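You operate a simulated robot arm through the tools that you are given. There is no shell and no other tool. Be economical: measure what you need, move in short steps, check, and stop when the job is done.

You are at the controls of a simulated two-armed robot. One attempt, no reset.

## Task
Brush the crumbs off the light box, then light the orange block on it, knob on DAY.
Fine: white brush, back in its spot. Set down upright: white brush. What is to be rubbed or washed off counts as gone when no trace of it is left.

Only the result counts: the job must be done as asked and must still hold three seconds after the hand-in. Knocking over, shifting, dropping, spilling or breaking anything else fails it.

## Robot
Two 7-joint arms with two-finger parallel grippers on one trunk, on a base that drives. Base frame: it is fixed to the floor where the robot stands at the start and does not move with it; the origin is under the middle of the robot, x ahead of it, y to its left, z up. Readings come in mm, degrees, newtons and seconds.
The left shoulder is at the start at [76, 160, 1138], the right one opposite. Places, roughly: crumbs [800, -100, 800]; light box knob [700, -200, 800]; light box switch [700, -200, 800]; top of the light box [800, -100, 800]. Payload 4.4 kg a hand.
The TCP of each hand is the grasp point between the finger pads, 23 mm short of the fingertips. In the tool frame z runs along the fingers and y along their closing line. The gripper opens to 94 mm. The fingers are 38 mm wide and 10 mm thick; the gripper's body (54 by 96 mm) begins 39 mm behind the TCP.
Orientation is that of the tool frame in the base frame, as a unit quaternion [x, y, z, w]. With the fingers straight down and closing along the base's y, the tool's x points along the base's -x, its y along +y and its z along -z.

## Interface
- The arms move only by the tool drive_tool. It takes "left_steps", "right_steps" or both (then of equal length, played together; a hand with none holds still); each is a list of rows, each a list of 7 numbers: the turn, a rotation vector about the base's x, y, z in degrees, then the shift along the base's x, y, z in mm, then the opening, from 0 (shut) to 1 (fully open). In form: [[rx, ry, rz, tx, ty, tz, grip], ...]. A call has 1 to 8 rows; each row shifts and turns the commanded pose from where the row before left it. Rows are played at 5 a second. More than 50 mm and 8.6 degrees between two rows, or a gripper value outside its range, and nothing of the call is played. A pose out of reach is approached as far as the arm can. The call stops where the force on the tool passes 40 N (or 10 N more than at its start, if that is more) or the arm is blocked; 0.2 s more then pass. The fingers move at their own pace (about 72 mm/s each) and stop on an object; they squeeze with about 20 N. The grip force told is the motor's: it shows also when the fingers shut on nothing. Time passes only in rows, and 0.2 s behind the last, so rows that do not move let the fingers close. It gives the time, the measured TCP pose, the force on the tool (base axes), the opening and the grip force at its end, in the units of the frame above (readings bear some noise), with the torque about the TCP (base axes, N m) and any sound that the robot's microphone picked up, and new pictures: "pictures" is both (left out), scene, wrist or none (wrist: the cameras of the hands that moved).
- Cameras (640 x 400 px; columns grow to the right, rows downward): "scene" is now at [216.2, -12.3, 1295]; the picture's right is [-0.02, -1.00, -0.03], its down [-0.37, 0.03, -0.93] and it looks along [0.93, -0.01, -0.37] (base axes); focal length 214 px, centre (320, 200). "left" rides on the left gripper at [86, -16, -75] in its tool frame; the picture's right is [0.18, 0.98, 0.00], its down [-0.58, 0.11, -0.81] and it looks along [-0.79, 0.15, 0.59] (tool axes); focal length 243 px, centre (320, 200). "right" rides on the right gripper at [87, 16, -75] in its tool frame; the picture's right is [-0.18, 0.98, 0.00], its down [-0.58, -0.11, -0.81] and it looks along [-0.79, -0.15, 0.59] (tool axes); focal length 243 px, centre (320, 200). There is no depth. A picture from a camera that has moved, and an enlarged one, comes with that camera's place and axes in the base frame and with its lens.
- move_column(by): slides the trunk up (or, below 0, down) by that many mm; the arms and the scene camera ride with it, the base frame stays. It gives what a move gives, with no picture.
- roll_base(legs): drives the robot by 1 to 6 legs, each [ahead, left, turn to the left] in mm, mm and degrees, along the robot's own axes; the way and the turn of a leg run together, so that a leg with both is an arc; at most 1500 mm and 180 degrees a leg. The arms and the cameras ride along, it lands a little off, and it stops where it bumps. It gives what a move gives, and a new picture of the scene camera.
- pan_tilt(pan, tilt): turns the head with the scene camera to pan (to the left, within 80 degrees either way) and tilt (down, from -29 to 69), counted from straight ahead of the robot. It gives what a move gives, and a new picture of the scene camera.
- close_up(camera, box): a new picture of the part [left, top, right, bottom] of that camera's present view, enlarged. The clock stands still meanwhile.
- finish_job(): hands the job in; it is judged then, once.

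Work in short steps. Places have to be worked out from the pictures, the camera data and where the tool is seen: move nearer, look again, correct. Check each grasp and each placing, and mend what went wrong. You have 120 turns and 260 pictures in all, those below and enlarged ones among them. Open the grippers and draw the arms clear of the work before you hand the job in, unless the task says otherwise; then end with one line.

The tools are called after "Request:" as name(argument=value, ...) on one line, values as JSON. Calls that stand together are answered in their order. drive_tool: Moves the arms, as the interface text tells. Its arguments: {"type":"object","properties":{"left_steps":{"type":"array","items":{"type":"array","items":{"type":"number"}}},"right_steps":{"type":"array","items":{"type":"array","items":{"type":"number"}}},"pictures":{"type":"string","enum":["both","scene","wrist","none"]}},"required":[]} The other tools are called the same way: move_column (by) slides the trunk up or down; roll_base (legs) drives the base; pan_tilt (pan, tilt) turns the head that bears the scene camera; close_up (camera, box) takes an enlarged picture of a part of a camera's view; finish_job () hands the job in.

At the start:

```text
clock: 0.0
left_eef_pos: [425.3, 153.0, 1220.7]
left_ee_rot: [-0.062, 0.992, 0.012, 0.11]
left_contact_force: [0.3, -0.2, 0.4]
left_moment: [0.04, 0.03, -0.01]
left_finger_gap: 94.0
left_grasp_force: 0.1
right_eef_pos: [423.4, -271.2, 1199.1]
right_ee_rot: [-0.06, 0.996, 0.014, 0.057]
right_contact_force: [0.9, 0.4, 0.3]
right_moment: [-0.03, 0.02, -0.03]
right_finger_gap: 94.1
right_grasp_force: 0.0
trunk travel left (down, up): [-125.0, 263.0]
robot x, y, heading: [-1.6, -2.0, 6.6]
head pan, tilt: [-8.2, 24.2]
```

scene: 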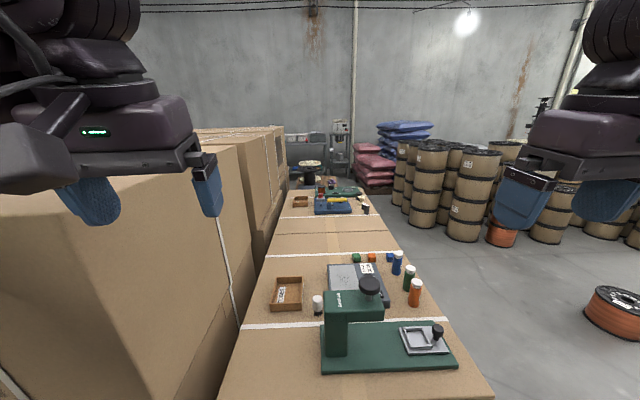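
right: 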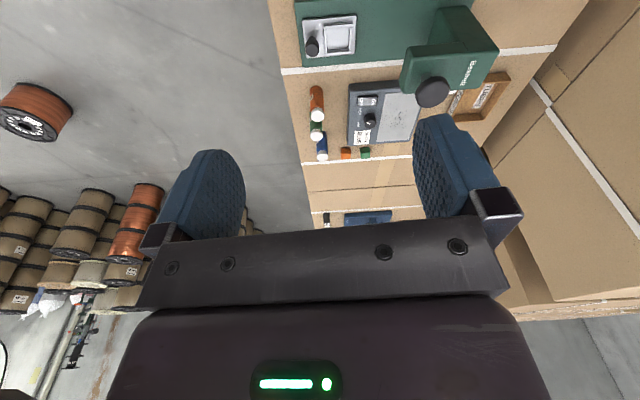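
left: 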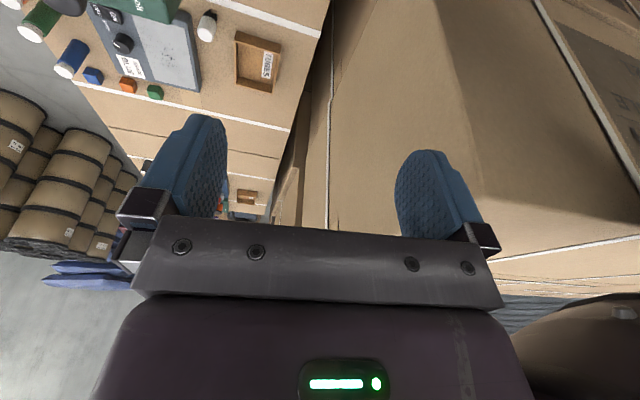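

The work surface holds a green press, a grey light box, a tray, bottles/brushes and blocks. I enlarge the view to identify them.

Request:
close_up(camera="scene", box=[240, 240, 480, 390])

Request:
close_up(camera="right", box=[280, 60, 480, 185])

Request:
close_up(camera="left", box=[0, 0, 320, 200])

```text
2.67 times, centred on (360, 315) of scene
camera zoom: at [216.2, -12.3, 1295.0], right [-0.02, -1.0, -0.03], down [-0.37, 0.03, -0.93], along [0.93, -0.01, -0.37], focal length 572 px, centre (213, -107)
```

zoom: 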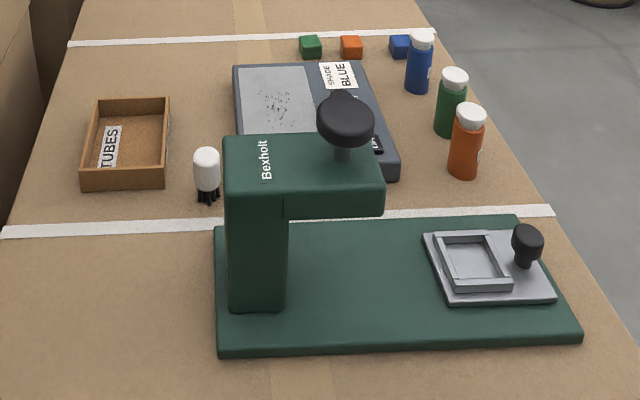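

```text
3.20 times, centred on (380, 122) of right
camera zoom: at [328.1, -267.8, 1263.8], right [0.06, 1.0, 0.04], down [0.5, -0.07, 0.87], along [0.87, -0.04, -0.5], focal length 776 px, centre (128, 448)
```

zoom: 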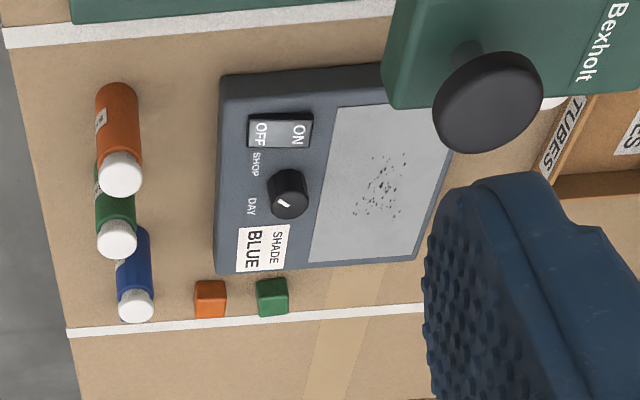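

```text
2.00 times, centred on (160, 100) of left
camera zoom: at [327.2, 123.5, 1274.3], right [-0.3, 0.95, -0.03], down [0.38, 0.15, 0.92], along [0.88, 0.26, -0.4], focal length 485 px, centre (640, 400)
```

zoom: 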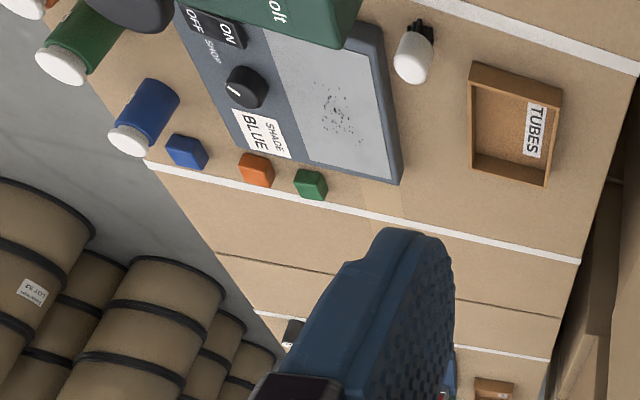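

White brush stands on its bristles near [664, -3], table z ≈ 770, and the press tower is about x 537–594, y < -25, with its top near z 924. I move the left hand toward a point above the brush, turning it straight down with 45° of yaw so the wrist camera stays clear of the press.

Request:
drive_tool(left_steps=[[-0.2, 1.6, -6.5, 24, -17, -28, 1], [-0.2, 1.6, -6.5, 24, -17, -28, 1], [-0.2, 1.6, -6.5, 24, -17, -28, 1], [-0.2, 1.6, -6.5, 24, -17, -28, 1], [-0.2, 1.6, -6.5, 24, -17, -28, 0.6], [-0.2, 1.6, -6.5, 24, -17, -28, 0.6], [-0.2, 1.6, -6.5, 24, -17, -28, 0.6], [-0.2, 1.6, -6.5, 24, -17, -28, 0.6]])

```text
clock: 0.6
left_eef_pos: [457.5, 166.2, 1249.3]
left_ee_rot: [-0.003, 0.982, 0.016, 0.188]
left_contact_force: [0.7, 0.2, 1.4]
left_moment: [-0.02, 0.02, -0.01]
left_finger_gap: 94.1
left_grasp_force: 0.0
right_eef_pos: [454.3, -229.0, 1182.6]
right_ee_rot: [-0.093, 0.995, 0.011, 0.039]
right_contact_force: [-0.5, 0.9, -0.2]
right_moment: [-0.03, 0.01, 0.0]
right_finger_gap: 94.0
right_grasp_force: 0.1
trunk travel left (down, up): [-125.0, 263.0]
robot x, y, heading: [-9.6, 1.2, 10.8]
head pan, tilt: [-8.2, 24.2]
stopped in row 2 (left hand): the arm was blocked; the commanded pose is now the measured one
camera scene: at [231.3, 15.7, 1284.7], right [0.04, -1.0, -0.02], down [-0.38, 0.0, -0.93], along [0.92, 0.05, -0.38], focal length 214 px, centre (320, 200)
camera left: at [351.1, 147.5, 1286.3], right [-0.18, 0.98, -0.04], down [0.24, 0.08, 0.97], along [0.95, 0.17, -0.25], focal length 243 px, centre (320, 200)
```

scene: 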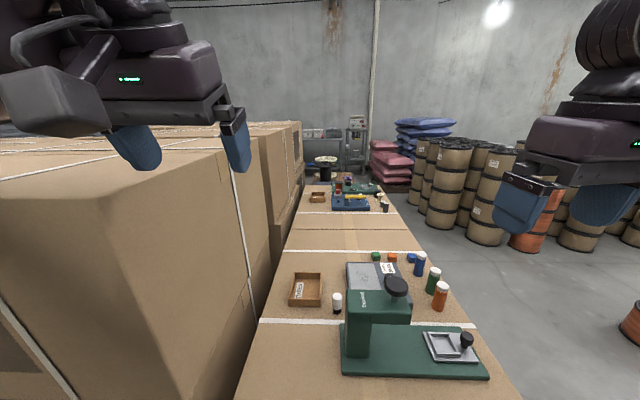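
left: 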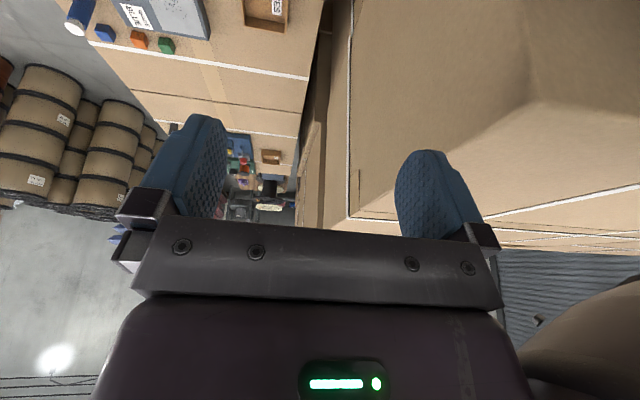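

The left arm was blocked and the base got twisted about 4°, so the left elbow is probably against the tall boxes. I look left to see what is touching.

Request:
pan_tilt(pan=60, tilt=30)

Request:
pan_tilt(pan=-50, tilt=55)

Request:
pan_tilt(pan=0, tilt=60)

```text
clock: 2.0
left_eef_pos: [458.6, 166.1, 1250.2]
left_ee_rot: [-0.002, 0.982, 0.017, 0.186]
left_contact_force: [1.0, 0.4, 0.1]
left_moment: [0.04, -0.04, 0.04]
left_finger_gap: 94.2
left_grasp_force: 0.1
right_eef_pos: [453.9, -230.1, 1185.4]
right_ee_rot: [-0.092, 0.995, 0.01, 0.043]
right_contact_force: [-0.1, 0.3, -0.4]
right_moment: [-0.01, 0.0, 0.01]
right_finger_gap: 94.0
right_grasp_force: 0.0
trunk travel left (down, up): [-125.0, 263.0]
robot x, y, heading: [-3.1, 0.2, 10.6]
head pan, tilt: [60.0, 30.0]
camera scene: at [168.0, 97.7, 1275.8], right [0.94, -0.33, 0.03], down [-0.13, -0.45, -0.88], along [0.31, 0.83, -0.47], focal length 214 px, centre (320, 200)
```

scene: 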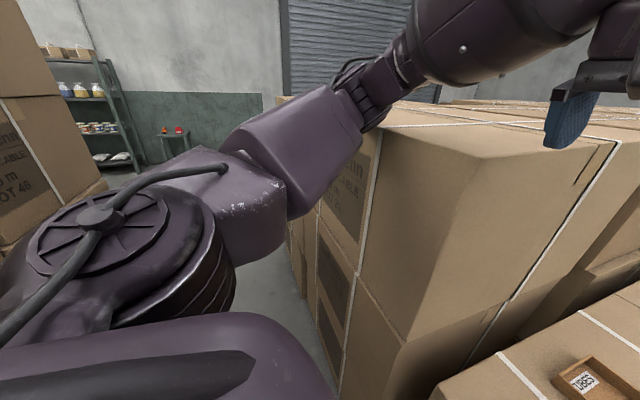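

```text
clock: 3.8
left_eef_pos: [457.6, 166.7, 1250.4]
left_ee_rot: [-0.003, 0.982, 0.017, 0.187]
left_contact_force: [-0.3, 0.0, 0.4]
left_moment: [-0.01, -0.01, 0.02]
left_finger_gap: 94.1
left_grasp_force: 0.0
right_eef_pos: [452.8, -230.3, 1185.4]
right_ee_rot: [-0.091, 0.995, 0.01, 0.042]
right_contact_force: [-0.3, -1.0, -0.4]
right_moment: [0.0, -0.02, -0.01]
right_finger_gap: 93.9
right_grasp_force: 0.1
trunk travel left (down, up): [-125.0, 263.0]
robot x, y, heading: [-6.4, -1.8, 10.6]
head pan, tilt: [-50.0, 55.0]
camera scene: at [195.1, -32.3, 1238.2], right [-0.63, -0.77, -0.04], down [-0.61, 0.53, -0.59], along [0.47, -0.35, -0.81], focal length 214 px, centre (320, 200)
```

scene: 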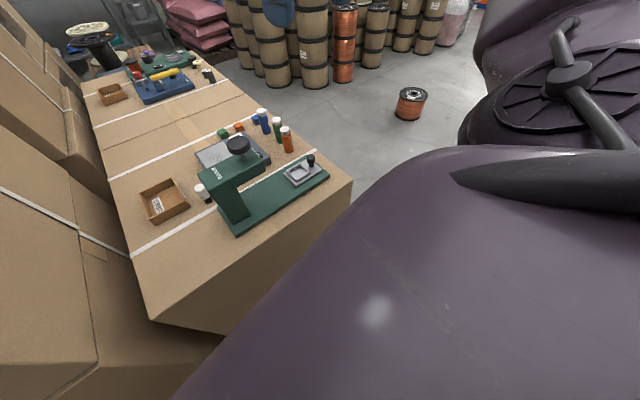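

```text
clock: 5.0
left_eef_pos: [457.3, 166.0, 1249.2]
left_ee_rot: [-0.002, 0.982, 0.017, 0.187]
left_contact_force: [0.2, 0.8, 0.0]
left_moment: [0.01, -0.04, 0.05]
left_finger_gap: 93.9
left_grasp_force: 0.0
right_eef_pos: [451.7, -229.9, 1185.4]
right_ee_rot: [-0.091, 0.995, 0.01, 0.042]
right_contact_force: [-0.1, 0.2, 0.5]
right_moment: [0.03, 0.0, -0.01]
right_finger_gap: 93.9
right_grasp_force: 0.0
trunk travel left (down, up): [-125.0, 263.0]
robot x, y, heading: [-10.1, 4.8, 10.6]
head pan, tilt: [0.0, 60.0]
camera scene: at [205.2, 26.0, 1233.6], right [0.18, -0.98, -0.01], down [-0.83, -0.15, -0.53], along [0.52, 0.11, -0.85], focal length 214 px, centre (320, 200)
```

scene: 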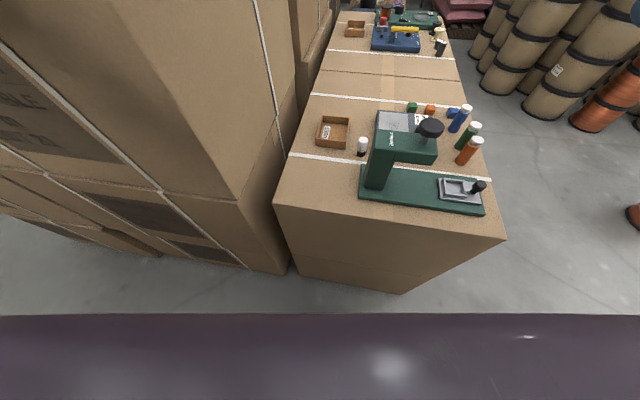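

The left forearm is hemmed in by the tall box stack; the aisle to the right is open. I back off slightly to the right, away from the boxes, before going around to work from the aisle side.

Request:
roll_base(legs=[[-120, -250, 0]])

Request:
pan_tilt(pan=-70, tilt=20)

```text
clock: 6.1
left_eef_pos: [467.3, 168.0, 1253.2]
left_ee_rot: [-0.021, 0.978, 0.016, 0.206]
left_contact_force: [0.3, -0.8, 0.1]
left_moment: [-0.02, 0.0, -0.01]
left_finger_gap: 94.2
left_grasp_force: 0.0
right_eef_pos: [472.7, -236.6, 1164.6]
right_ee_rot: [-0.099, 0.995, 0.007, 0.021]
right_contact_force: [0.3, 0.1, 1.0]
right_moment: [-0.02, -0.01, 0.0]
right_finger_gap: 94.0
right_grasp_force: 0.0
trunk travel left (down, up): [-125.0, 263.0]
robot x, y, heading: [-16.1, -17.9, 11.7]
head pan, tilt: [0.0, 60.0]
stopped in leg 1: the robot was blocked; the commanded pose is now the measured one
camera scene: at [221.9, 15.6, 1221.6], right [0.2, -0.98, -0.01], down [-0.84, -0.16, -0.52], along [0.51, 0.11, -0.85], focal length 214 px, centre (320, 200)
```

scene: 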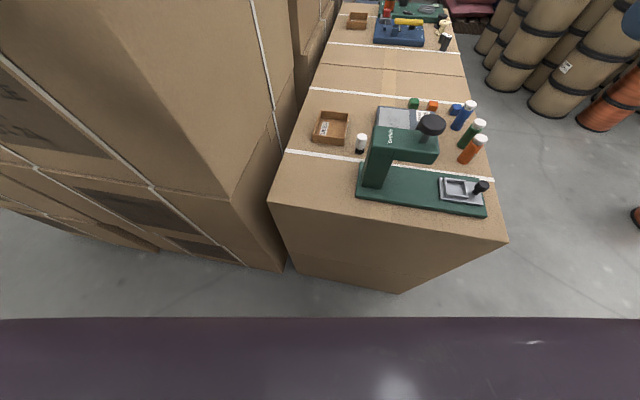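

```text
clock: 7.5
left_eef_pos: [467.0, 167.7, 1253.1]
left_ee_rot: [-0.019, 0.979, 0.016, 0.204]
left_contact_force: [-0.1, 1.2, 0.3]
left_moment: [0.04, 0.02, -0.01]
left_finger_gap: 93.8
left_grasp_force: 0.0
right_eef_pos: [470.0, -236.7, 1165.9]
right_ee_rot: [-0.098, 0.995, 0.007, 0.023]
right_contact_force: [-0.6, 0.1, -0.1]
right_moment: [-0.03, 0.02, -0.01]
right_finger_gap: 93.7
right_grasp_force: 0.0
trunk travel left (down, up): [-125.0, 263.0]
robot x, y, heading: [-16.1, -20.0, 11.3]
head pan, tilt: [-70.0, 20.0]
camera scene: at [201.8, -77.2, 1278.8], right [-0.85, -0.52, -0.03], down [-0.16, 0.31, -0.94], along [0.5, -0.8, -0.34], focal length 214 px, centre (320, 200)
```

scene: 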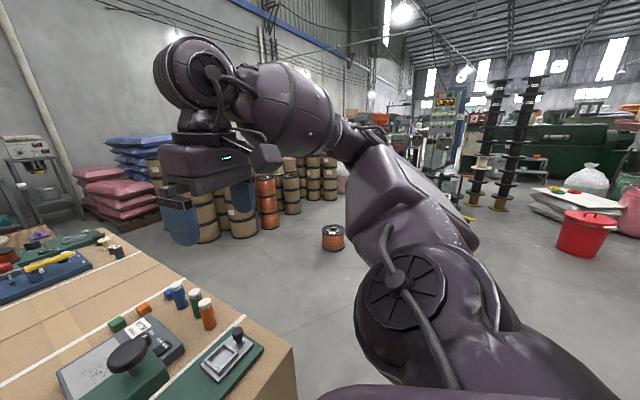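

The base is jammed, presumably because the left forearm is still hooked on the box. I lift the left hand up and back to free it.

Request:
drive_tool(left_steps=[[0, 0, 0, -5, 0, 30, 1], [0, 0, 0, -15, 0, 30, 1], [0, 0, 0, -15, 0, 20, 1]], pictures="none")

Request:
pan_tilt(pan=75, tilt=20)

```text
clock: 8.3
left_eef_pos: [476.7, 180.4, 1286.2]
left_ee_rot: [-0.013, 0.986, 0.006, 0.163]
left_contact_force: [0.8, -0.5, -1.2]
left_moment: [0.0, 0.0, -0.01]
left_finger_gap: 94.1
left_grasp_force: 0.0
right_eef_pos: [504.6, -223.7, 1138.6]
right_ee_rot: [-0.094, 0.996, 0.0, -0.005]
right_contact_force: [0.5, 0.2, 1.4]
right_moment: [-0.01, 0.03, 0.02]
right_finger_gap: 93.8
right_grasp_force: 0.0
trunk travel left (down, up): [-125.0, 263.0]
robot x, y, heading: [-7.7, -16.4, 10.7]
head pan, tilt: [-70.0, 20.0]
```

```text
clock: 10.6
left_eef_pos: [468.2, 183.9, 1296.3]
left_ee_rot: [-0.017, 0.985, 0.006, 0.172]
left_contact_force: [-1.1, -0.2, 0.2]
left_moment: [0.04, -0.01, -0.02]
left_finger_gap: 94.2
left_grasp_force: 0.0
right_eef_pos: [499.1, -223.1, 1145.0]
right_ee_rot: [-0.097, 0.995, 0.0, 0.0]
right_contact_force: [0.0, 1.1, 0.0]
right_moment: [-0.03, 0.02, -0.01]
right_finger_gap: 93.8
right_grasp_force: 0.1
trunk travel left (down, up): [-125.0, 263.0]
robot x, y, heading: [-12.0, -20.5, 10.9]
head pan, tilt: [75.0, 20.0]
camera scene: at [193.0, 111.9, 1267.1], right [1.0, -0.07, 0.0], down [-0.02, -0.34, -0.94], along [0.07, 0.94, -0.34], focal length 214 px, centre (320, 200)
```

scene: 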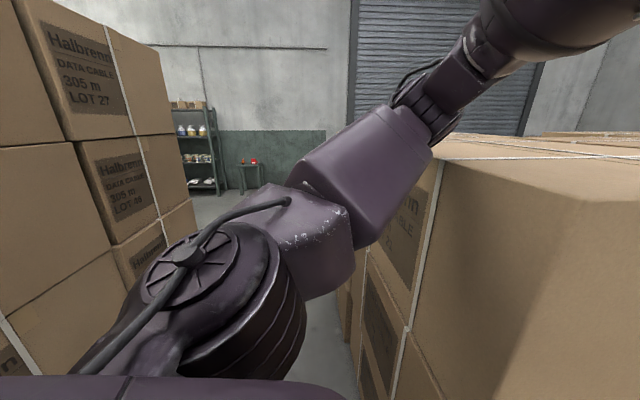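

The body seems to have pitched and yawed a little rather than the box being clearly touched. I test a small right-hand move to see whether the body stays still.

Request:
drive_tool(right_steps=[[0, 0, 0, 0, -10, 15, 1], [0, 0, 0, 0, -10, 15, 1], [0, 0, 0, 0, 0, 0, 1]], pictures="none")

Request:
pan_tilt(pan=80, tilt=65)

Request:
pan_tilt(pan=-80, tilt=65)

```text
clock: 11.4
left_eef_pos: [467.3, 181.9, 1296.4]
left_ee_rot: [-0.017, 0.985, 0.007, 0.172]
left_contact_force: [-0.2, -0.1, 0.1]
left_moment: [0.0, -0.02, -0.02]
left_finger_gap: 93.9
left_grasp_force: 0.1
right_eef_pos: [499.6, -243.8, 1177.1]
right_ee_rot: [-0.096, 0.995, 0.0, 0.0]
right_contact_force: [0.4, 0.1, 0.2]
right_moment: [0.0, 0.01, -0.03]
right_finger_gap: 94.0
right_grasp_force: 0.1
trunk travel left (down, up): [-125.0, 263.0]
robot x, y, heading: [-13.1, -16.5, 10.9]
head pan, tilt: [75.0, 20.0]
```

```text
clock: 12.5
left_eef_pos: [468.2, 182.7, 1296.9]
left_ee_rot: [-0.017, 0.985, 0.006, 0.171]
left_contact_force: [0.2, 0.6, -0.7]
left_moment: [0.0, 0.02, -0.04]
left_finger_gap: 94.2
left_grasp_force: 0.1
right_eef_pos: [498.6, -242.4, 1174.9]
right_ee_rot: [-0.096, 0.995, 0.0, 0.001]
right_contact_force: [-0.4, 0.2, -0.4]
right_moment: [0.01, 0.0, 0.03]
right_finger_gap: 93.8
right_grasp_force: 0.1
trunk travel left (down, up): [-125.0, 263.0]
robot x, y, heading: [-14.1, -18.1, 11.2]
head pan, tilt: [80.0, 65.0]
camera scene: at [185.4, 79.7, 1203.4], right [1.0, 0.02, 0.0], down [0.02, -0.91, -0.42], along [-0.01, 0.42, -0.91], focal length 214 px, centre (320, 200)
```

scene: 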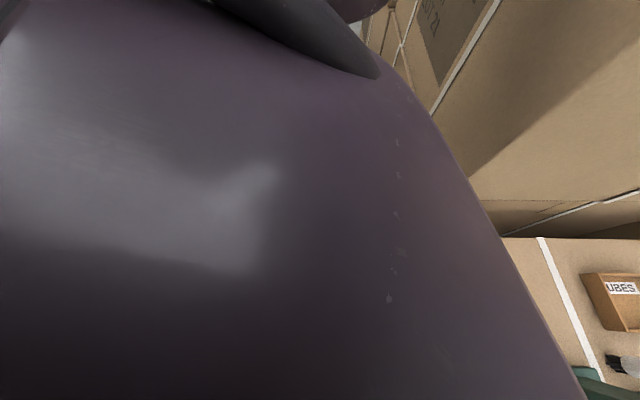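

```text
clock: 15.0
left_eef_pos: [467.6, 183.2, 1297.1]
left_ee_rot: [-0.017, 0.985, 0.006, 0.172]
left_contact_force: [-0.2, -0.4, -0.2]
left_moment: [0.02, 0.01, -0.01]
left_finger_gap: 94.3
left_grasp_force: 0.1
right_eef_pos: [500.0, -243.3, 1176.2]
right_ee_rot: [-0.095, 0.995, 0.0, 0.0]
right_contact_force: [0.2, -0.2, 0.6]
right_moment: [0.03, 0.0, -0.02]
right_finger_gap: 93.9
right_grasp_force: 0.1
trunk travel left (down, up): [-125.0, 263.0]
robot x, y, heading: [-14.7, -17.4, 11.1]
head pan, tilt: [-80.0, 65.0]
camera scene: at [208.3, -37.7, 1203.4], right [-0.93, -0.36, 0.0], down [-0.33, 0.85, -0.42], along [0.15, -0.39, -0.91], focal length 214 px, centre (320, 200)
```

scene: 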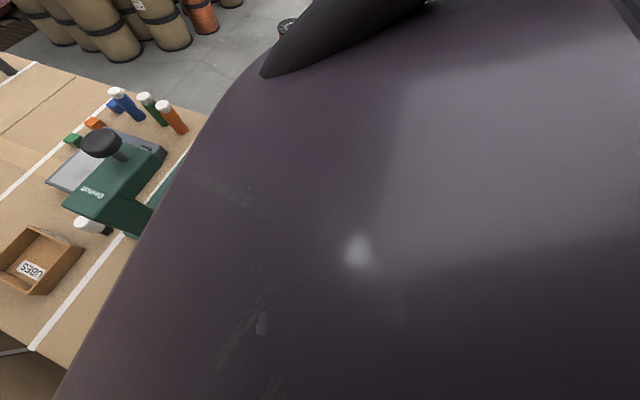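

The right arm moves cleanly and the body held still. I try a plain reverse to get free of whatever the left arm is against, looking forward again.

Request:
roll_base(legs=[[-100, 0, 0]])

```text
clock: 16.1
left_eef_pos: [370.4, 163.5, 1296.2]
left_ee_rot: [-0.016, 0.985, 0.006, 0.171]
left_contact_force: [-0.8, 0.7, -0.2]
left_moment: [0.0, -0.01, -0.01]
left_finger_gap: 94.0
left_grasp_force: 0.1
right_eef_pos: [401.6, -261.4, 1175.6]
right_ee_rot: [-0.096, 0.995, 0.0, 0.001]
right_contact_force: [0.6, 0.2, 0.5]
right_moment: [0.0, -0.01, 0.03]
right_finger_gap: 94.0
right_grasp_force: 0.0
trunk travel left (down, up): [-125.0, 263.0]
robot x, y, heading: [-106.5, -38.3, 11.0]
head pan, tilt: [-80.0, 65.0]
camera scene: at [111.0, -56.8, 1203.2], right [-0.93, -0.36, 0.0], down [-0.32, 0.85, -0.42], along [0.15, -0.39, -0.91], focal length 214 px, centre (320, 200)
```

scene: 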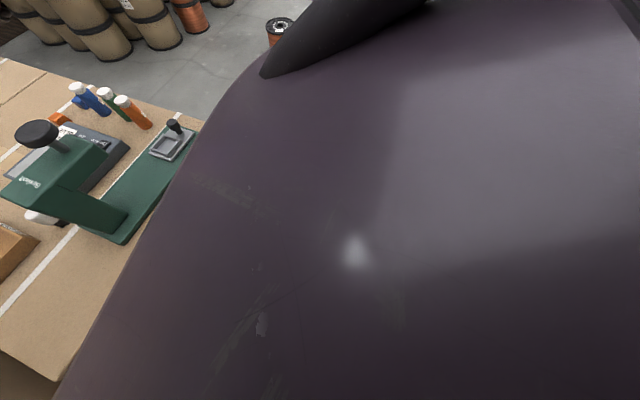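

Reverse worked, so the robot is free. I square up and drive sideways into the right aisle in stages.

Request:
roll_base(legs=[[0, 0, -11], [0, -450, 0]])

Request:
pan_tilt(pan=-30, tilt=40)

```text
clock: 21.3
left_eef_pos: [397.9, -381.4, 1296.6]
left_ee_rot: [0.081, 0.982, -0.011, 0.172]
left_contact_force: [0.2, 0.7, 0.0]
left_moment: [0.02, -0.01, 0.01]
left_finger_gap: 94.0
left_grasp_force: 0.0
right_eef_pos: [345.6, -805.8, 1175.8]
right_ee_rot: [0.004, 1.0, 0.001, 0.001]
right_contact_force: [-0.5, -0.7, 0.0]
right_moment: [0.01, 0.0, 0.0]
right_finger_gap: 94.0
right_grasp_force: 0.1
trunk travel left (down, up): [-125.0, 263.0]
robot x, y, heading: [-112.8, -485.3, -0.3]
head pan, tilt: [-80.0, 65.0]
camera scene: at [101.3, -547.0, 1203.3], right [-0.99, -0.17, 0.0], down [-0.15, 0.89, -0.42], along [0.07, -0.42, -0.91], focal length 214 px, centre (320, 200)
```

scene: 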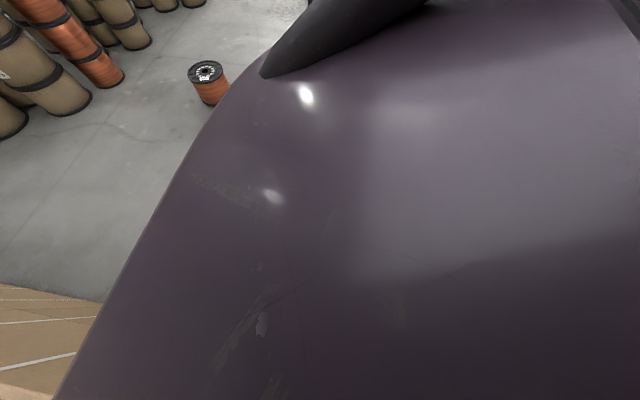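

```text
clock: 22.5
left_eef_pos: [398.5, -382.1, 1297.1]
left_ee_rot: [0.081, 0.982, -0.011, 0.172]
left_contact_force: [-0.1, -0.1, -0.8]
left_moment: [-0.01, -0.02, 0.02]
left_finger_gap: 94.0
left_grasp_force: 0.1
right_eef_pos: [345.9, -805.8, 1175.6]
right_ee_rot: [0.004, 1.0, 0.0, 0.001]
right_contact_force: [0.4, -0.5, 0.2]
right_moment: [0.02, 0.02, 0.0]
right_finger_gap: 94.1
right_grasp_force: 0.0
trunk travel left (down, up): [-125.0, 263.0]
robot x, y, heading: [-108.3, -483.6, -0.5]
head pan, tilt: [-30.0, 40.0]
camera scene: at [164.4, -530.1, 1235.6], right [-0.51, -0.86, 0.0], down [-0.55, 0.33, -0.77], along [0.66, -0.39, -0.64], focal length 214 px, centre (320, 200)
```

scene: 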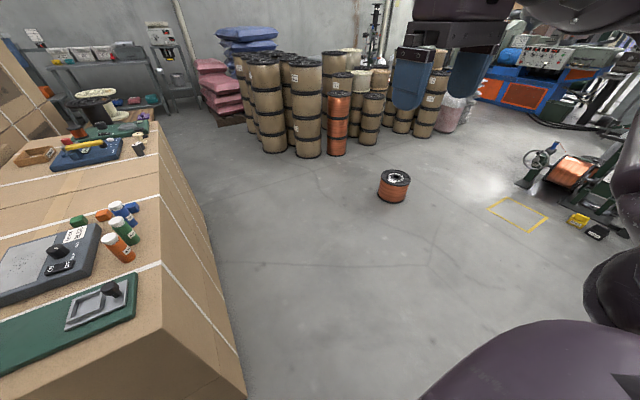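

The aisle is clear (a spool stands near [1100, -1860]). I drive to beside the light box and turn to face it.

Request:
roll_base(legs=[[0, -480, 0], [890, 0, 0], [0, 0, 90]])

Request:
pan_tilt(pan=0, tilt=45)

```text
clock: 35.3
left_eef_pos: [674.5, -454.3, 1296.3]
left_ee_rot: [-0.643, 0.746, 0.115, 0.128]
left_contact_force: [-0.1, 0.4, -0.7]
left_moment: [0.05, 0.0, 0.01]
left_finger_gap: 93.7
left_grasp_force: 0.0
right_eef_pos: [1097.2, -500.4, 1177.4]
right_ee_rot: [0.711, -0.703, -0.001, -0.001]
right_contact_force: [0.6, -0.1, 0.1]
right_moment: [-0.01, 0.02, 0.0]
right_finger_gap: 93.9
right_grasp_force: 0.0
trunk travel left (down, up): [-125.0, 263.0]
robot x, y, heading: [787.9, -964.0, 90.5]
head pan, tilt: [-30.0, 40.0]
camera scene: at [823.7, -685.9, 1235.7], right [0.87, -0.49, 0.0], down [-0.31, -0.56, -0.77], along [0.38, 0.67, -0.64], focal length 214 px, centre (320, 200)
```

scene: 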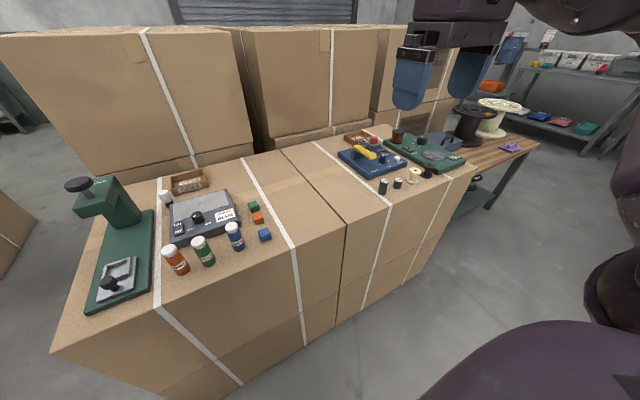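

```text
clock: 36.3
left_eef_pos: [673.4, -453.8, 1296.4]
left_ee_rot: [-0.643, 0.746, 0.115, 0.128]
left_contact_force: [-0.1, -0.7, 0.8]
left_moment: [-0.03, -0.02, 0.04]
left_finger_gap: 94.1
left_grasp_force: 0.0
right_eef_pos: [1098.0, -499.1, 1175.6]
right_ee_rot: [0.712, -0.703, -0.001, -0.001]
right_contact_force: [-0.4, 0.4, -0.5]
right_moment: [-0.03, -0.01, 0.02]
right_finger_gap: 94.0
right_grasp_force: 0.0
trunk travel left (down, up): [-125.0, 263.0]
robot x, y, heading: [784.7, -966.8, 90.3]
head pan, tilt: [0.0, 45.0]
camera scene: at [781.4, -678.7, 1228.4], right [1.0, 0.01, 0.0], down [0.01, -0.71, -0.71], along [-0.01, 0.71, -0.71], focal length 214 px, centre (320, 200)
```

scene: 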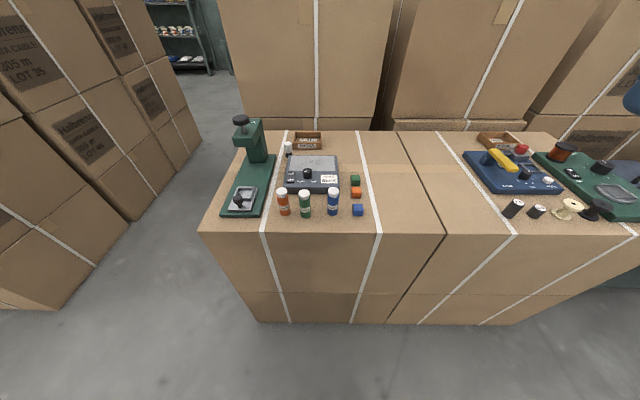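

Excellent view of the work now. I roll ahead 190 mm to bring everything in reach and take an enlarged picture.

Request:
roll_base(legs=[[190, 0, 0]])

Request:
close_up(camera="scene", box=[200, 110, 392, 230])

```text
clock: 37.8
left_eef_pos: [669.6, -266.6, 1296.3]
left_ee_rot: [-0.644, 0.746, 0.116, 0.129]
left_contact_force: [0.0, 0.4, -0.9]
left_moment: [-0.02, 0.01, 0.03]
left_finger_gap: 94.1
left_grasp_force: 0.0
right_eef_pos: [1094.9, -312.4, 1176.7]
right_ee_rot: [0.712, -0.702, 0.0, 0.0]
right_contact_force: [0.1, 0.1, 0.8]
right_moment: [-0.04, 0.01, -0.01]
right_finger_gap: 94.0
right_grasp_force: 0.0
trunk travel left (down, up): [-125.0, 263.0]
robot x, y, heading: [784.4, -776.7, 90.7]
head pan, tilt: [0.0, 45.0]
camera scene: at [778.6, -491.4, 1228.5], right [1.0, 0.01, 0.0], down [0.01, -0.71, -0.71], along [-0.01, 0.71, -0.71], focal length 214 px, centre (320, 200)
```

scene: 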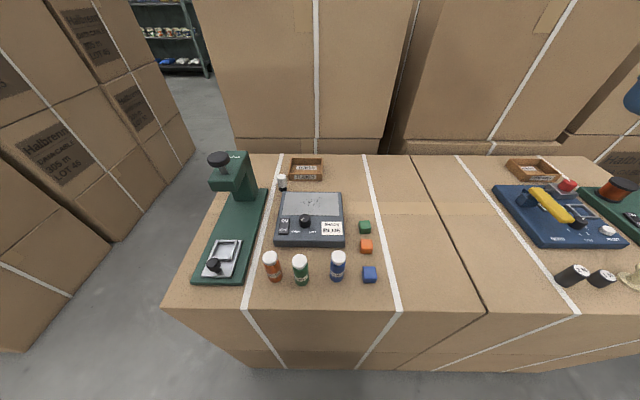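

```text
3.33 times, centred on (296, 170) of scene
camera zoom: at [778.6, -491.4, 1228.5], right [1.0, 0.01, 0.0], down [0.01, -0.71, -0.71], along [-0.01, 0.71, -0.71], focal length 715 px, centre (400, 300)
```

zoom: 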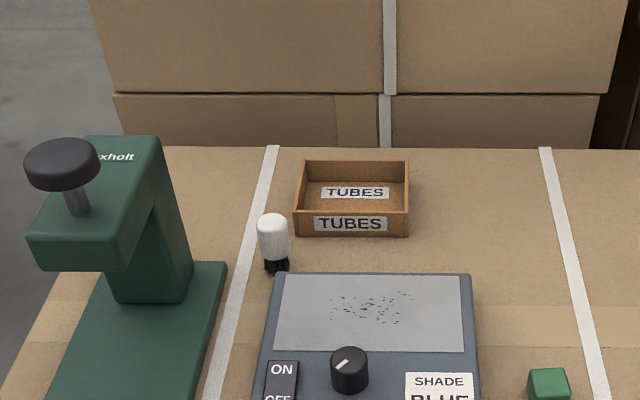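

Request:
close_up(camera="scene", box=[256, 165, 384, 245])

Request:
close_up(camera="scene", box=[256, 210, 384, 290])

```text
5.00 times, centred on (320, 205) of scene
camera zoom: at [778.6, -491.4, 1228.5], right [1.0, 0.01, 0.0], down [0.01, -0.71, -0.71], along [-0.01, 0.71, -0.71], focal length 1072 px, centre (320, 175)
```

zoom: 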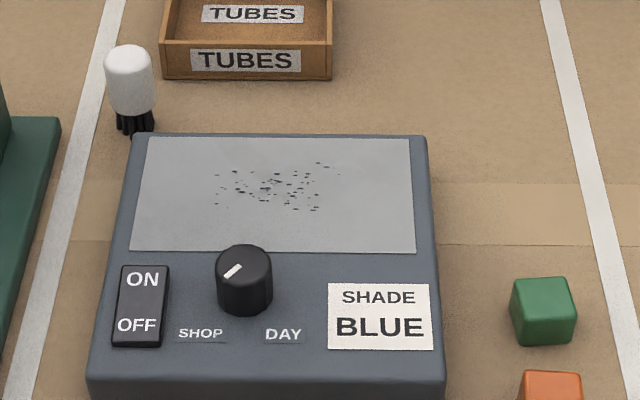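

```text
5.00 times, centred on (320, 250) of scene
camera zoom: at [778.6, -491.4, 1228.5], right [1.0, 0.01, 0.0], down [0.01, -0.71, -0.71], along [-0.01, 0.71, -0.71], focal length 1072 px, centre (320, -50)
```

zoom: 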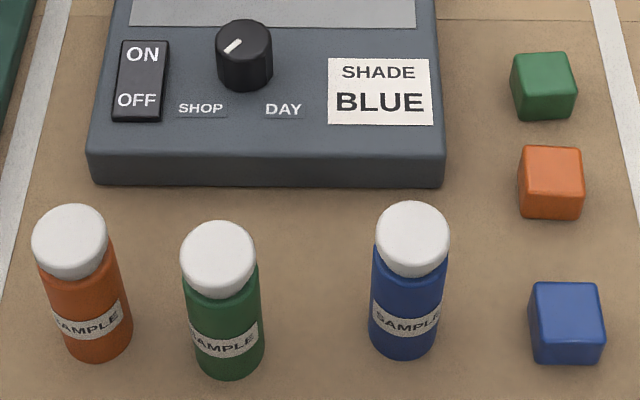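

Measured: brush base ≈ [657, 4], light-box top z ≈ 805 (x 666–833, y −204…−36), crumbs x 714–784 / y −96…−57, knob ≈ [737, −151] pointing at SHOP, switch ≈ [685, −161], orange block ≈ [884, −201]. I send the left hand toward a spot above the brush, turning it straight down.

Request:
drive_tool(left_steps=[[-2.5, 0.1, 1.0, -2, 28, -35, 0.6], [-2.5, 0.1, 1.0, -2, 28, -35, 0.6], [-2.5, 0.1, 1.0, -2, 28, -35, 0.6], [-2.5, 0.1, 1.0, -2, 28, -35, 0.6], [-2.5, 0.1, 1.0, -2, 28, -35, 0.6], [-2.5, 0.1, 1.0, -2, 28, -35, 0.6], [-2.5, 0.1, 1.0, -2, 28, -35, 0.6], [-2.5, 0.1, 1.0, -2, 28, -35, 0.6]])

```text
clock: 39.6
left_eef_pos: [655.0, -43.0, 1016.4]
left_ee_rot: [-0.706, 0.708, -0.003, 0.001]
left_contact_force: [0.0, -0.4, 0.4]
left_moment: [-0.02, -0.01, -0.01]
left_finger_gap: 56.4
left_grasp_force: 0.0
right_eef_pos: [1095.0, -310.8, 1175.3]
right_ee_rot: [0.712, -0.702, 0.0, 0.0]
right_contact_force: [-0.4, 0.5, 0.2]
right_moment: [0.01, 0.0, -0.03]
right_finger_gap: 93.9
right_grasp_force: 0.1
trunk travel left (down, up): [-125.0, 263.0]
robot x, y, heading: [782.9, -775.5, 90.8]
head pan, tilt: [0.0, 45.0]
camera scene: at [778.6, -490.5, 1227.9], right [1.0, 0.01, 0.0], down [0.01, -0.71, -0.71], along [-0.01, 0.71, -0.71], focal length 214 px, centre (320, 200)
camera left: at [671.4, -128.8, 1091.1], right [-0.98, -0.18, 0.0], down [-0.11, 0.59, 0.8], along [-0.14, 0.79, -0.6], focal length 243 px, centre (320, 200)
```

scene: 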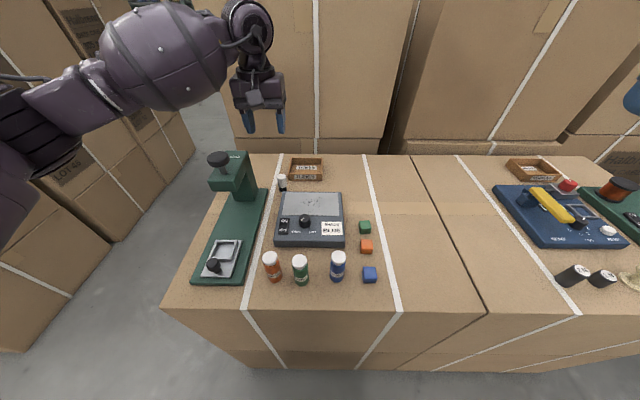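
left: 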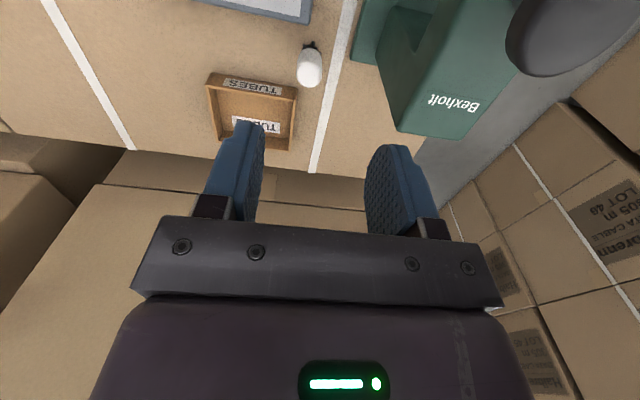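

Hand is above and straight; wrist view puts the brush at about [660, 2]. I shift over it and come down to z ≈ 900 for a check.

Request:
drive_tool(left_steps=[[0, 0, 0, 3, 30, -10, 0.6], [0, 0, 0, 2, 15, -35, 0.6], [0, 0, 0, 0, 0, -40, 0.6], [0, 0, 0, 0, 0, -26, 0.6]])

Request:
close_up(camera="scene", box=[220, 110, 348, 190])

```text
clock: 40.6
left_eef_pos: [659.8, -0.2, 906.0]
left_ee_rot: [-0.706, 0.709, -0.004, 0.001]
left_contact_force: [-0.5, 0.7, -0.2]
left_moment: [0.0, -0.02, -0.02]
left_finger_gap: 56.5
left_grasp_force: 0.0
right_eef_pos: [1094.5, -312.6, 1176.2]
right_ee_rot: [0.712, -0.702, 0.0, 0.0]
right_contact_force: [-0.2, 1.2, -0.8]
right_moment: [0.02, 0.0, -0.01]
right_finger_gap: 94.1
right_grasp_force: 0.0
trunk travel left (down, up): [-125.0, 263.0]
robot x, y, heading: [785.8, -772.4, 90.6]
head pan, tilt: [0.0, 45.0]
camera scene: at [778.6, -491.3, 1228.3], right [1.0, 0.01, 0.0], down [0.01, -0.71, -0.71], along [-0.01, 0.71, -0.71], focal length 214 px, centre (320, 200)
camera left: at [676.3, -85.7, 980.3], right [-0.98, -0.18, -0.01], down [-0.11, 0.58, 0.8], along [-0.14, 0.79, -0.59], focal length 243 px, centre (320, 200)
```

scene: 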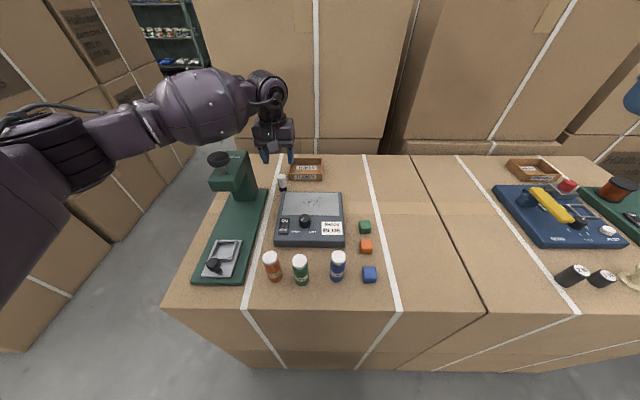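
left: 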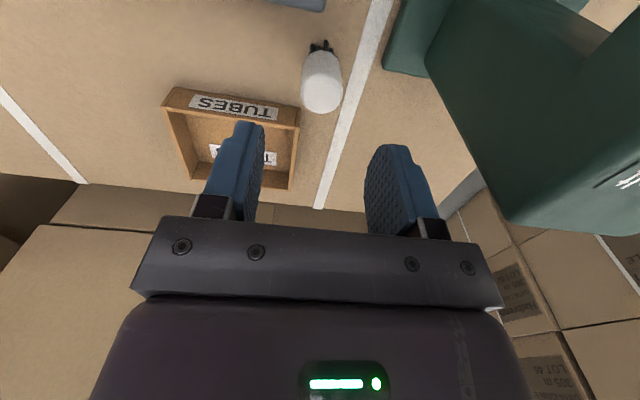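

```text
5.00 times, centred on (284, 150) of scene
camera zoom: at [778.6, -491.3, 1228.3], right [1.0, 0.01, 0.0], down [0.01, -0.71, -0.71], along [-0.01, 0.71, -0.71], focal length 1072 px, centre (500, 450)
```

zoom: 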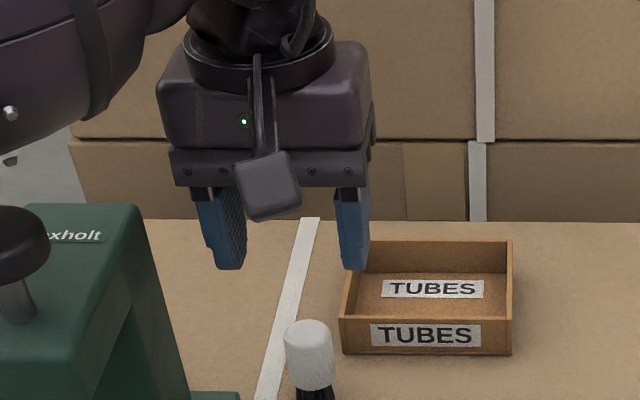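

Brush axis is at about [661, 0] and the fingers straddle it well. I go down to z ≈ 818 with the fingers still open.

Request:
drive_tool(left_steps=[[0, 0, 0, 1, 0, -35, 0.6], [0, 0, 0, 0, 0, -35, 0.6], [0, 0, 0, 0, 0, -18, 0.6]])

Request:
close_up(camera="scene", box=[240, 140, 336, 200])

```text
clock: 41.4
left_eef_pos: [662.2, 6.2, 842.4]
left_ee_rot: [-0.706, 0.708, 0.007, 0.015]
left_contact_force: [0.3, 0.8, -0.3]
left_moment: [0.0, 0.02, 0.05]
left_finger_gap: 56.1
left_grasp_force: 0.0
right_eef_pos: [1096.8, -316.4, 1182.9]
right_ee_rot: [0.712, -0.702, -0.006, -0.004]
right_contact_force: [0.5, 0.4, 0.2]
right_moment: [0.01, -0.02, 0.04]
right_finger_gap: 93.7
right_grasp_force: 0.0
trunk travel left (down, up): [-125.0, 263.0]
robot x, y, heading: [785.4, -776.4, 90.8]
head pan, tilt: [0.0, 45.0]
camera scene: at [780.2, -496.3, 1232.6], right [1.0, 0.01, 0.0], down [0.01, -0.71, -0.71], along [-0.01, 0.71, -0.71], focal length 214 px, centre (320, 200)
camera left: at [677.6, -80.7, 913.9], right [-0.98, -0.18, -0.02], down [-0.12, 0.56, 0.82], along [-0.14, 0.81, -0.57], focal length 243 px, centre (320, 200)
```

scene: 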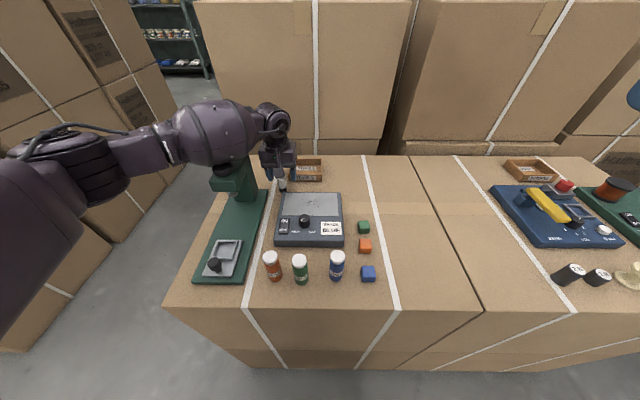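
left: 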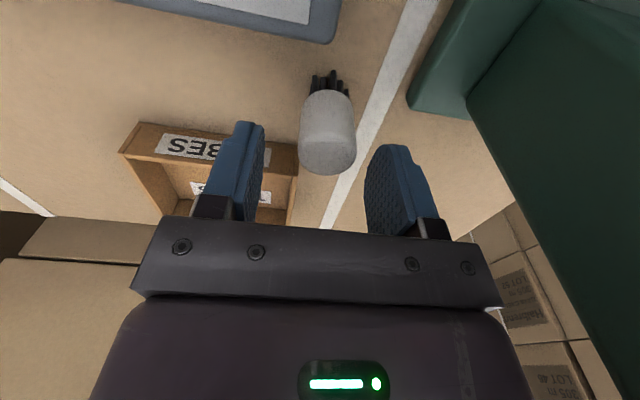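

```text
6.67 times, centred on (288, 170) of scene
camera zoom: at [780.2, -496.3, 1232.6], right [1.0, 0.01, 0.0], down [0.01, -0.71, -0.71], along [-0.01, 0.71, -0.71], focal length 1430 px, centre (533, 400)
```

zoom: 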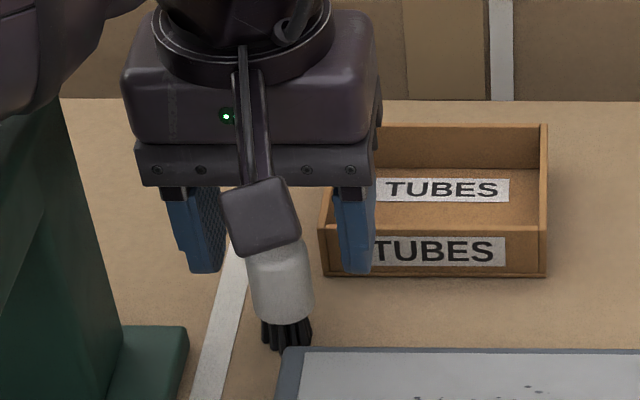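

Not good: the hand only got to z 842 and the body rocked up, so the left forearm is resting on the press. I raise it straight back up at once.

Request:
drive_tool(left_steps=[[0, 0, 0, 0, -2, 25, 0.6], [0, 0, 0, 0, -2, 35, 0.6], [0, 0, 0, 0, -2, 40, 0.6], [0, 0, 0, 0, 0, 40, 0.6]])

Request:
close_up(camera="scene", box=[160, 130, 352, 250])

```text
clock: 42.4
left_eef_pos: [660.4, -5.8, 959.3]
left_ee_rot: [-0.706, 0.708, -0.003, 0.0]
left_contact_force: [0.2, -0.1, 0.5]
left_moment: [0.04, -0.01, -0.02]
left_finger_gap: 56.3
left_grasp_force: 0.0
right_eef_pos: [1094.3, -311.7, 1176.1]
right_ee_rot: [0.712, -0.703, -0.001, -0.001]
right_contact_force: [-0.2, 0.5, 0.2]
right_moment: [-0.05, -0.02, -0.04]
right_finger_gap: 94.0
right_grasp_force: 0.0
trunk travel left (down, up): [-125.0, 263.0]
robot x, y, heading: [784.2, -778.4, 91.1]
head pan, tilt: [0.0, 45.0]
camera scene: at [778.7, -492.2, 1228.4], right [1.0, 0.01, 0.0], down [0.01, -0.71, -0.71], along [-0.01, 0.71, -0.71], focal length 214 px, centre (320, 200)
camera left: at [676.9, -91.8, 1033.1], right [-0.98, -0.18, 0.0], down [-0.11, 0.58, 0.8], along [-0.14, 0.79, -0.6], focal length 243 px, centre (320, 200)
```

scene: 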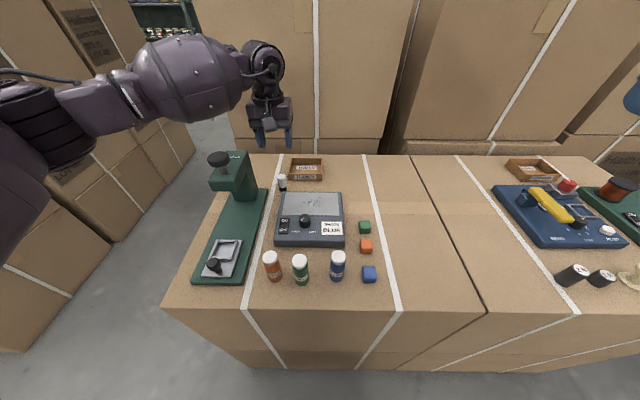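
left: 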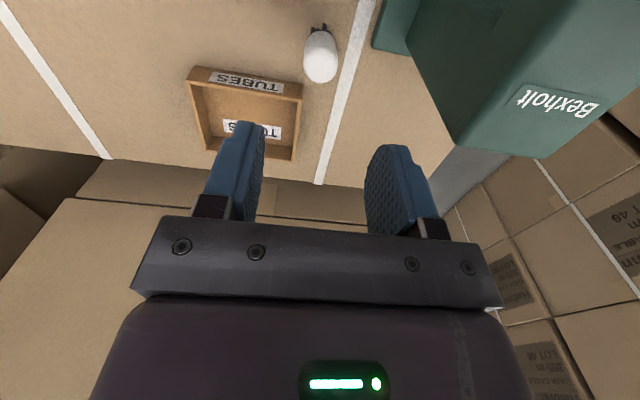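

```text
3.33 times, centred on (256, 190) of scene
camera zoom: at [778.7, -492.2, 1228.4], right [1.0, 0.01, 0.0], down [0.01, -0.71, -0.71], along [-0.01, 0.71, -0.71], focal length 715 px, centre (533, 233)
```

zoom: 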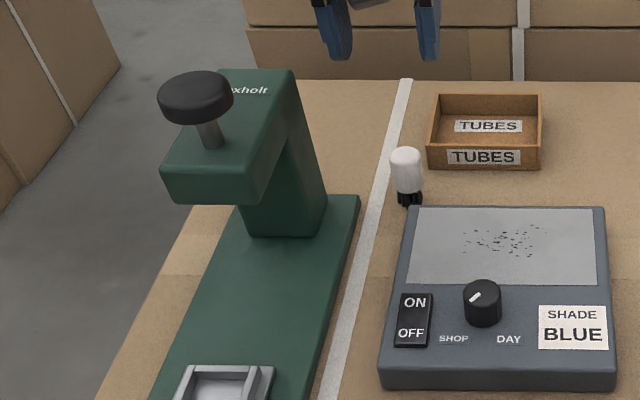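

The press looks unmoved (same pixels as before). I withdraw the left arm high and will use the right arm, whose forearm comes from the other side.

Request:
drive_tool(left_steps=[[0, 0, 0, 0, -15, 45, 1], [0, 0, 0, 0, -25, 42, 1], [0, 0, 0, 0, -25, 42, 1], [0, 0, 0, 0, -25, 42, 1], [0, 0, 0, 0, -35, 35, 1], [0, 0, 0, 0, -35, 35, 1], [0, 0, 0, 0, -35, 35, 1], [0, 0, 0, 0, -35, 35, 1]], pictures="none")

Request:
roll_base(legs=[[0, 110, 0]])

```text
clock: 44.2
left_eef_pos: [657.4, -234.7, 1270.6]
left_ee_rot: [-0.705, 0.709, -0.002, 0.002]
left_contact_force: [0.3, -0.9, 0.3]
left_moment: [0.04, 0.05, -0.04]
left_finger_gap: 94.0
left_grasp_force: 0.1
right_eef_pos: [1095.4, -313.6, 1177.6]
right_ee_rot: [0.713, -0.702, -0.002, -0.002]
right_contact_force: [0.4, -0.8, 0.2]
right_moment: [0.0, 0.0, 0.03]
right_finger_gap: 94.0
right_grasp_force: 0.1
trunk travel left (down, up): [-125.0, 263.0]
robot x, y, heading: [783.9, -781.1, 90.7]
head pan, tilt: [0.0, 45.0]
```

```text
clock: 45.9
left_eef_pos: [546.6, -234.3, 1269.5]
left_ee_rot: [-0.707, 0.707, -0.003, 0.001]
left_contact_force: [-0.6, 0.6, -1.0]
left_moment: [-0.03, -0.02, 0.0]
left_finger_gap: 94.1
left_grasp_force: 0.0
right_eef_pos: [984.0, -313.4, 1175.4]
right_ee_rot: [0.712, -0.702, 0.0, 0.0]
right_contact_force: [0.1, -0.9, -0.4]
right_moment: [-0.01, 0.02, 0.01]
right_finger_gap: 93.8
right_grasp_force: 0.0
trunk travel left (down, up): [-125.0, 263.0]
robot x, y, heading: [676.8, -776.7, 90.9]
head pan, tilt: [0.0, 45.0]
camera scene: at [668.0, -493.1, 1228.4], right [1.0, 0.01, 0.0], down [0.01, -0.71, -0.71], along [-0.01, 0.71, -0.71], focal length 214 px, centre (320, 200)
```

scene: 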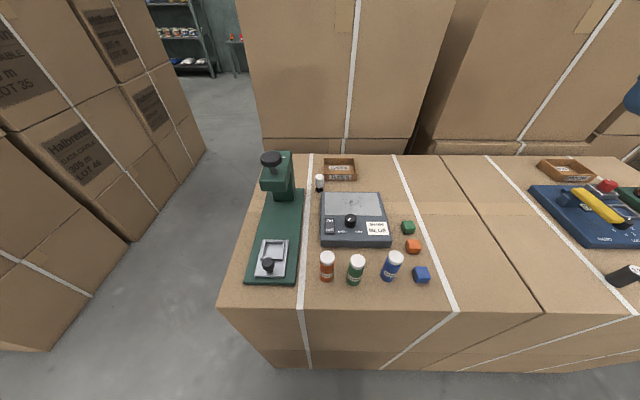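

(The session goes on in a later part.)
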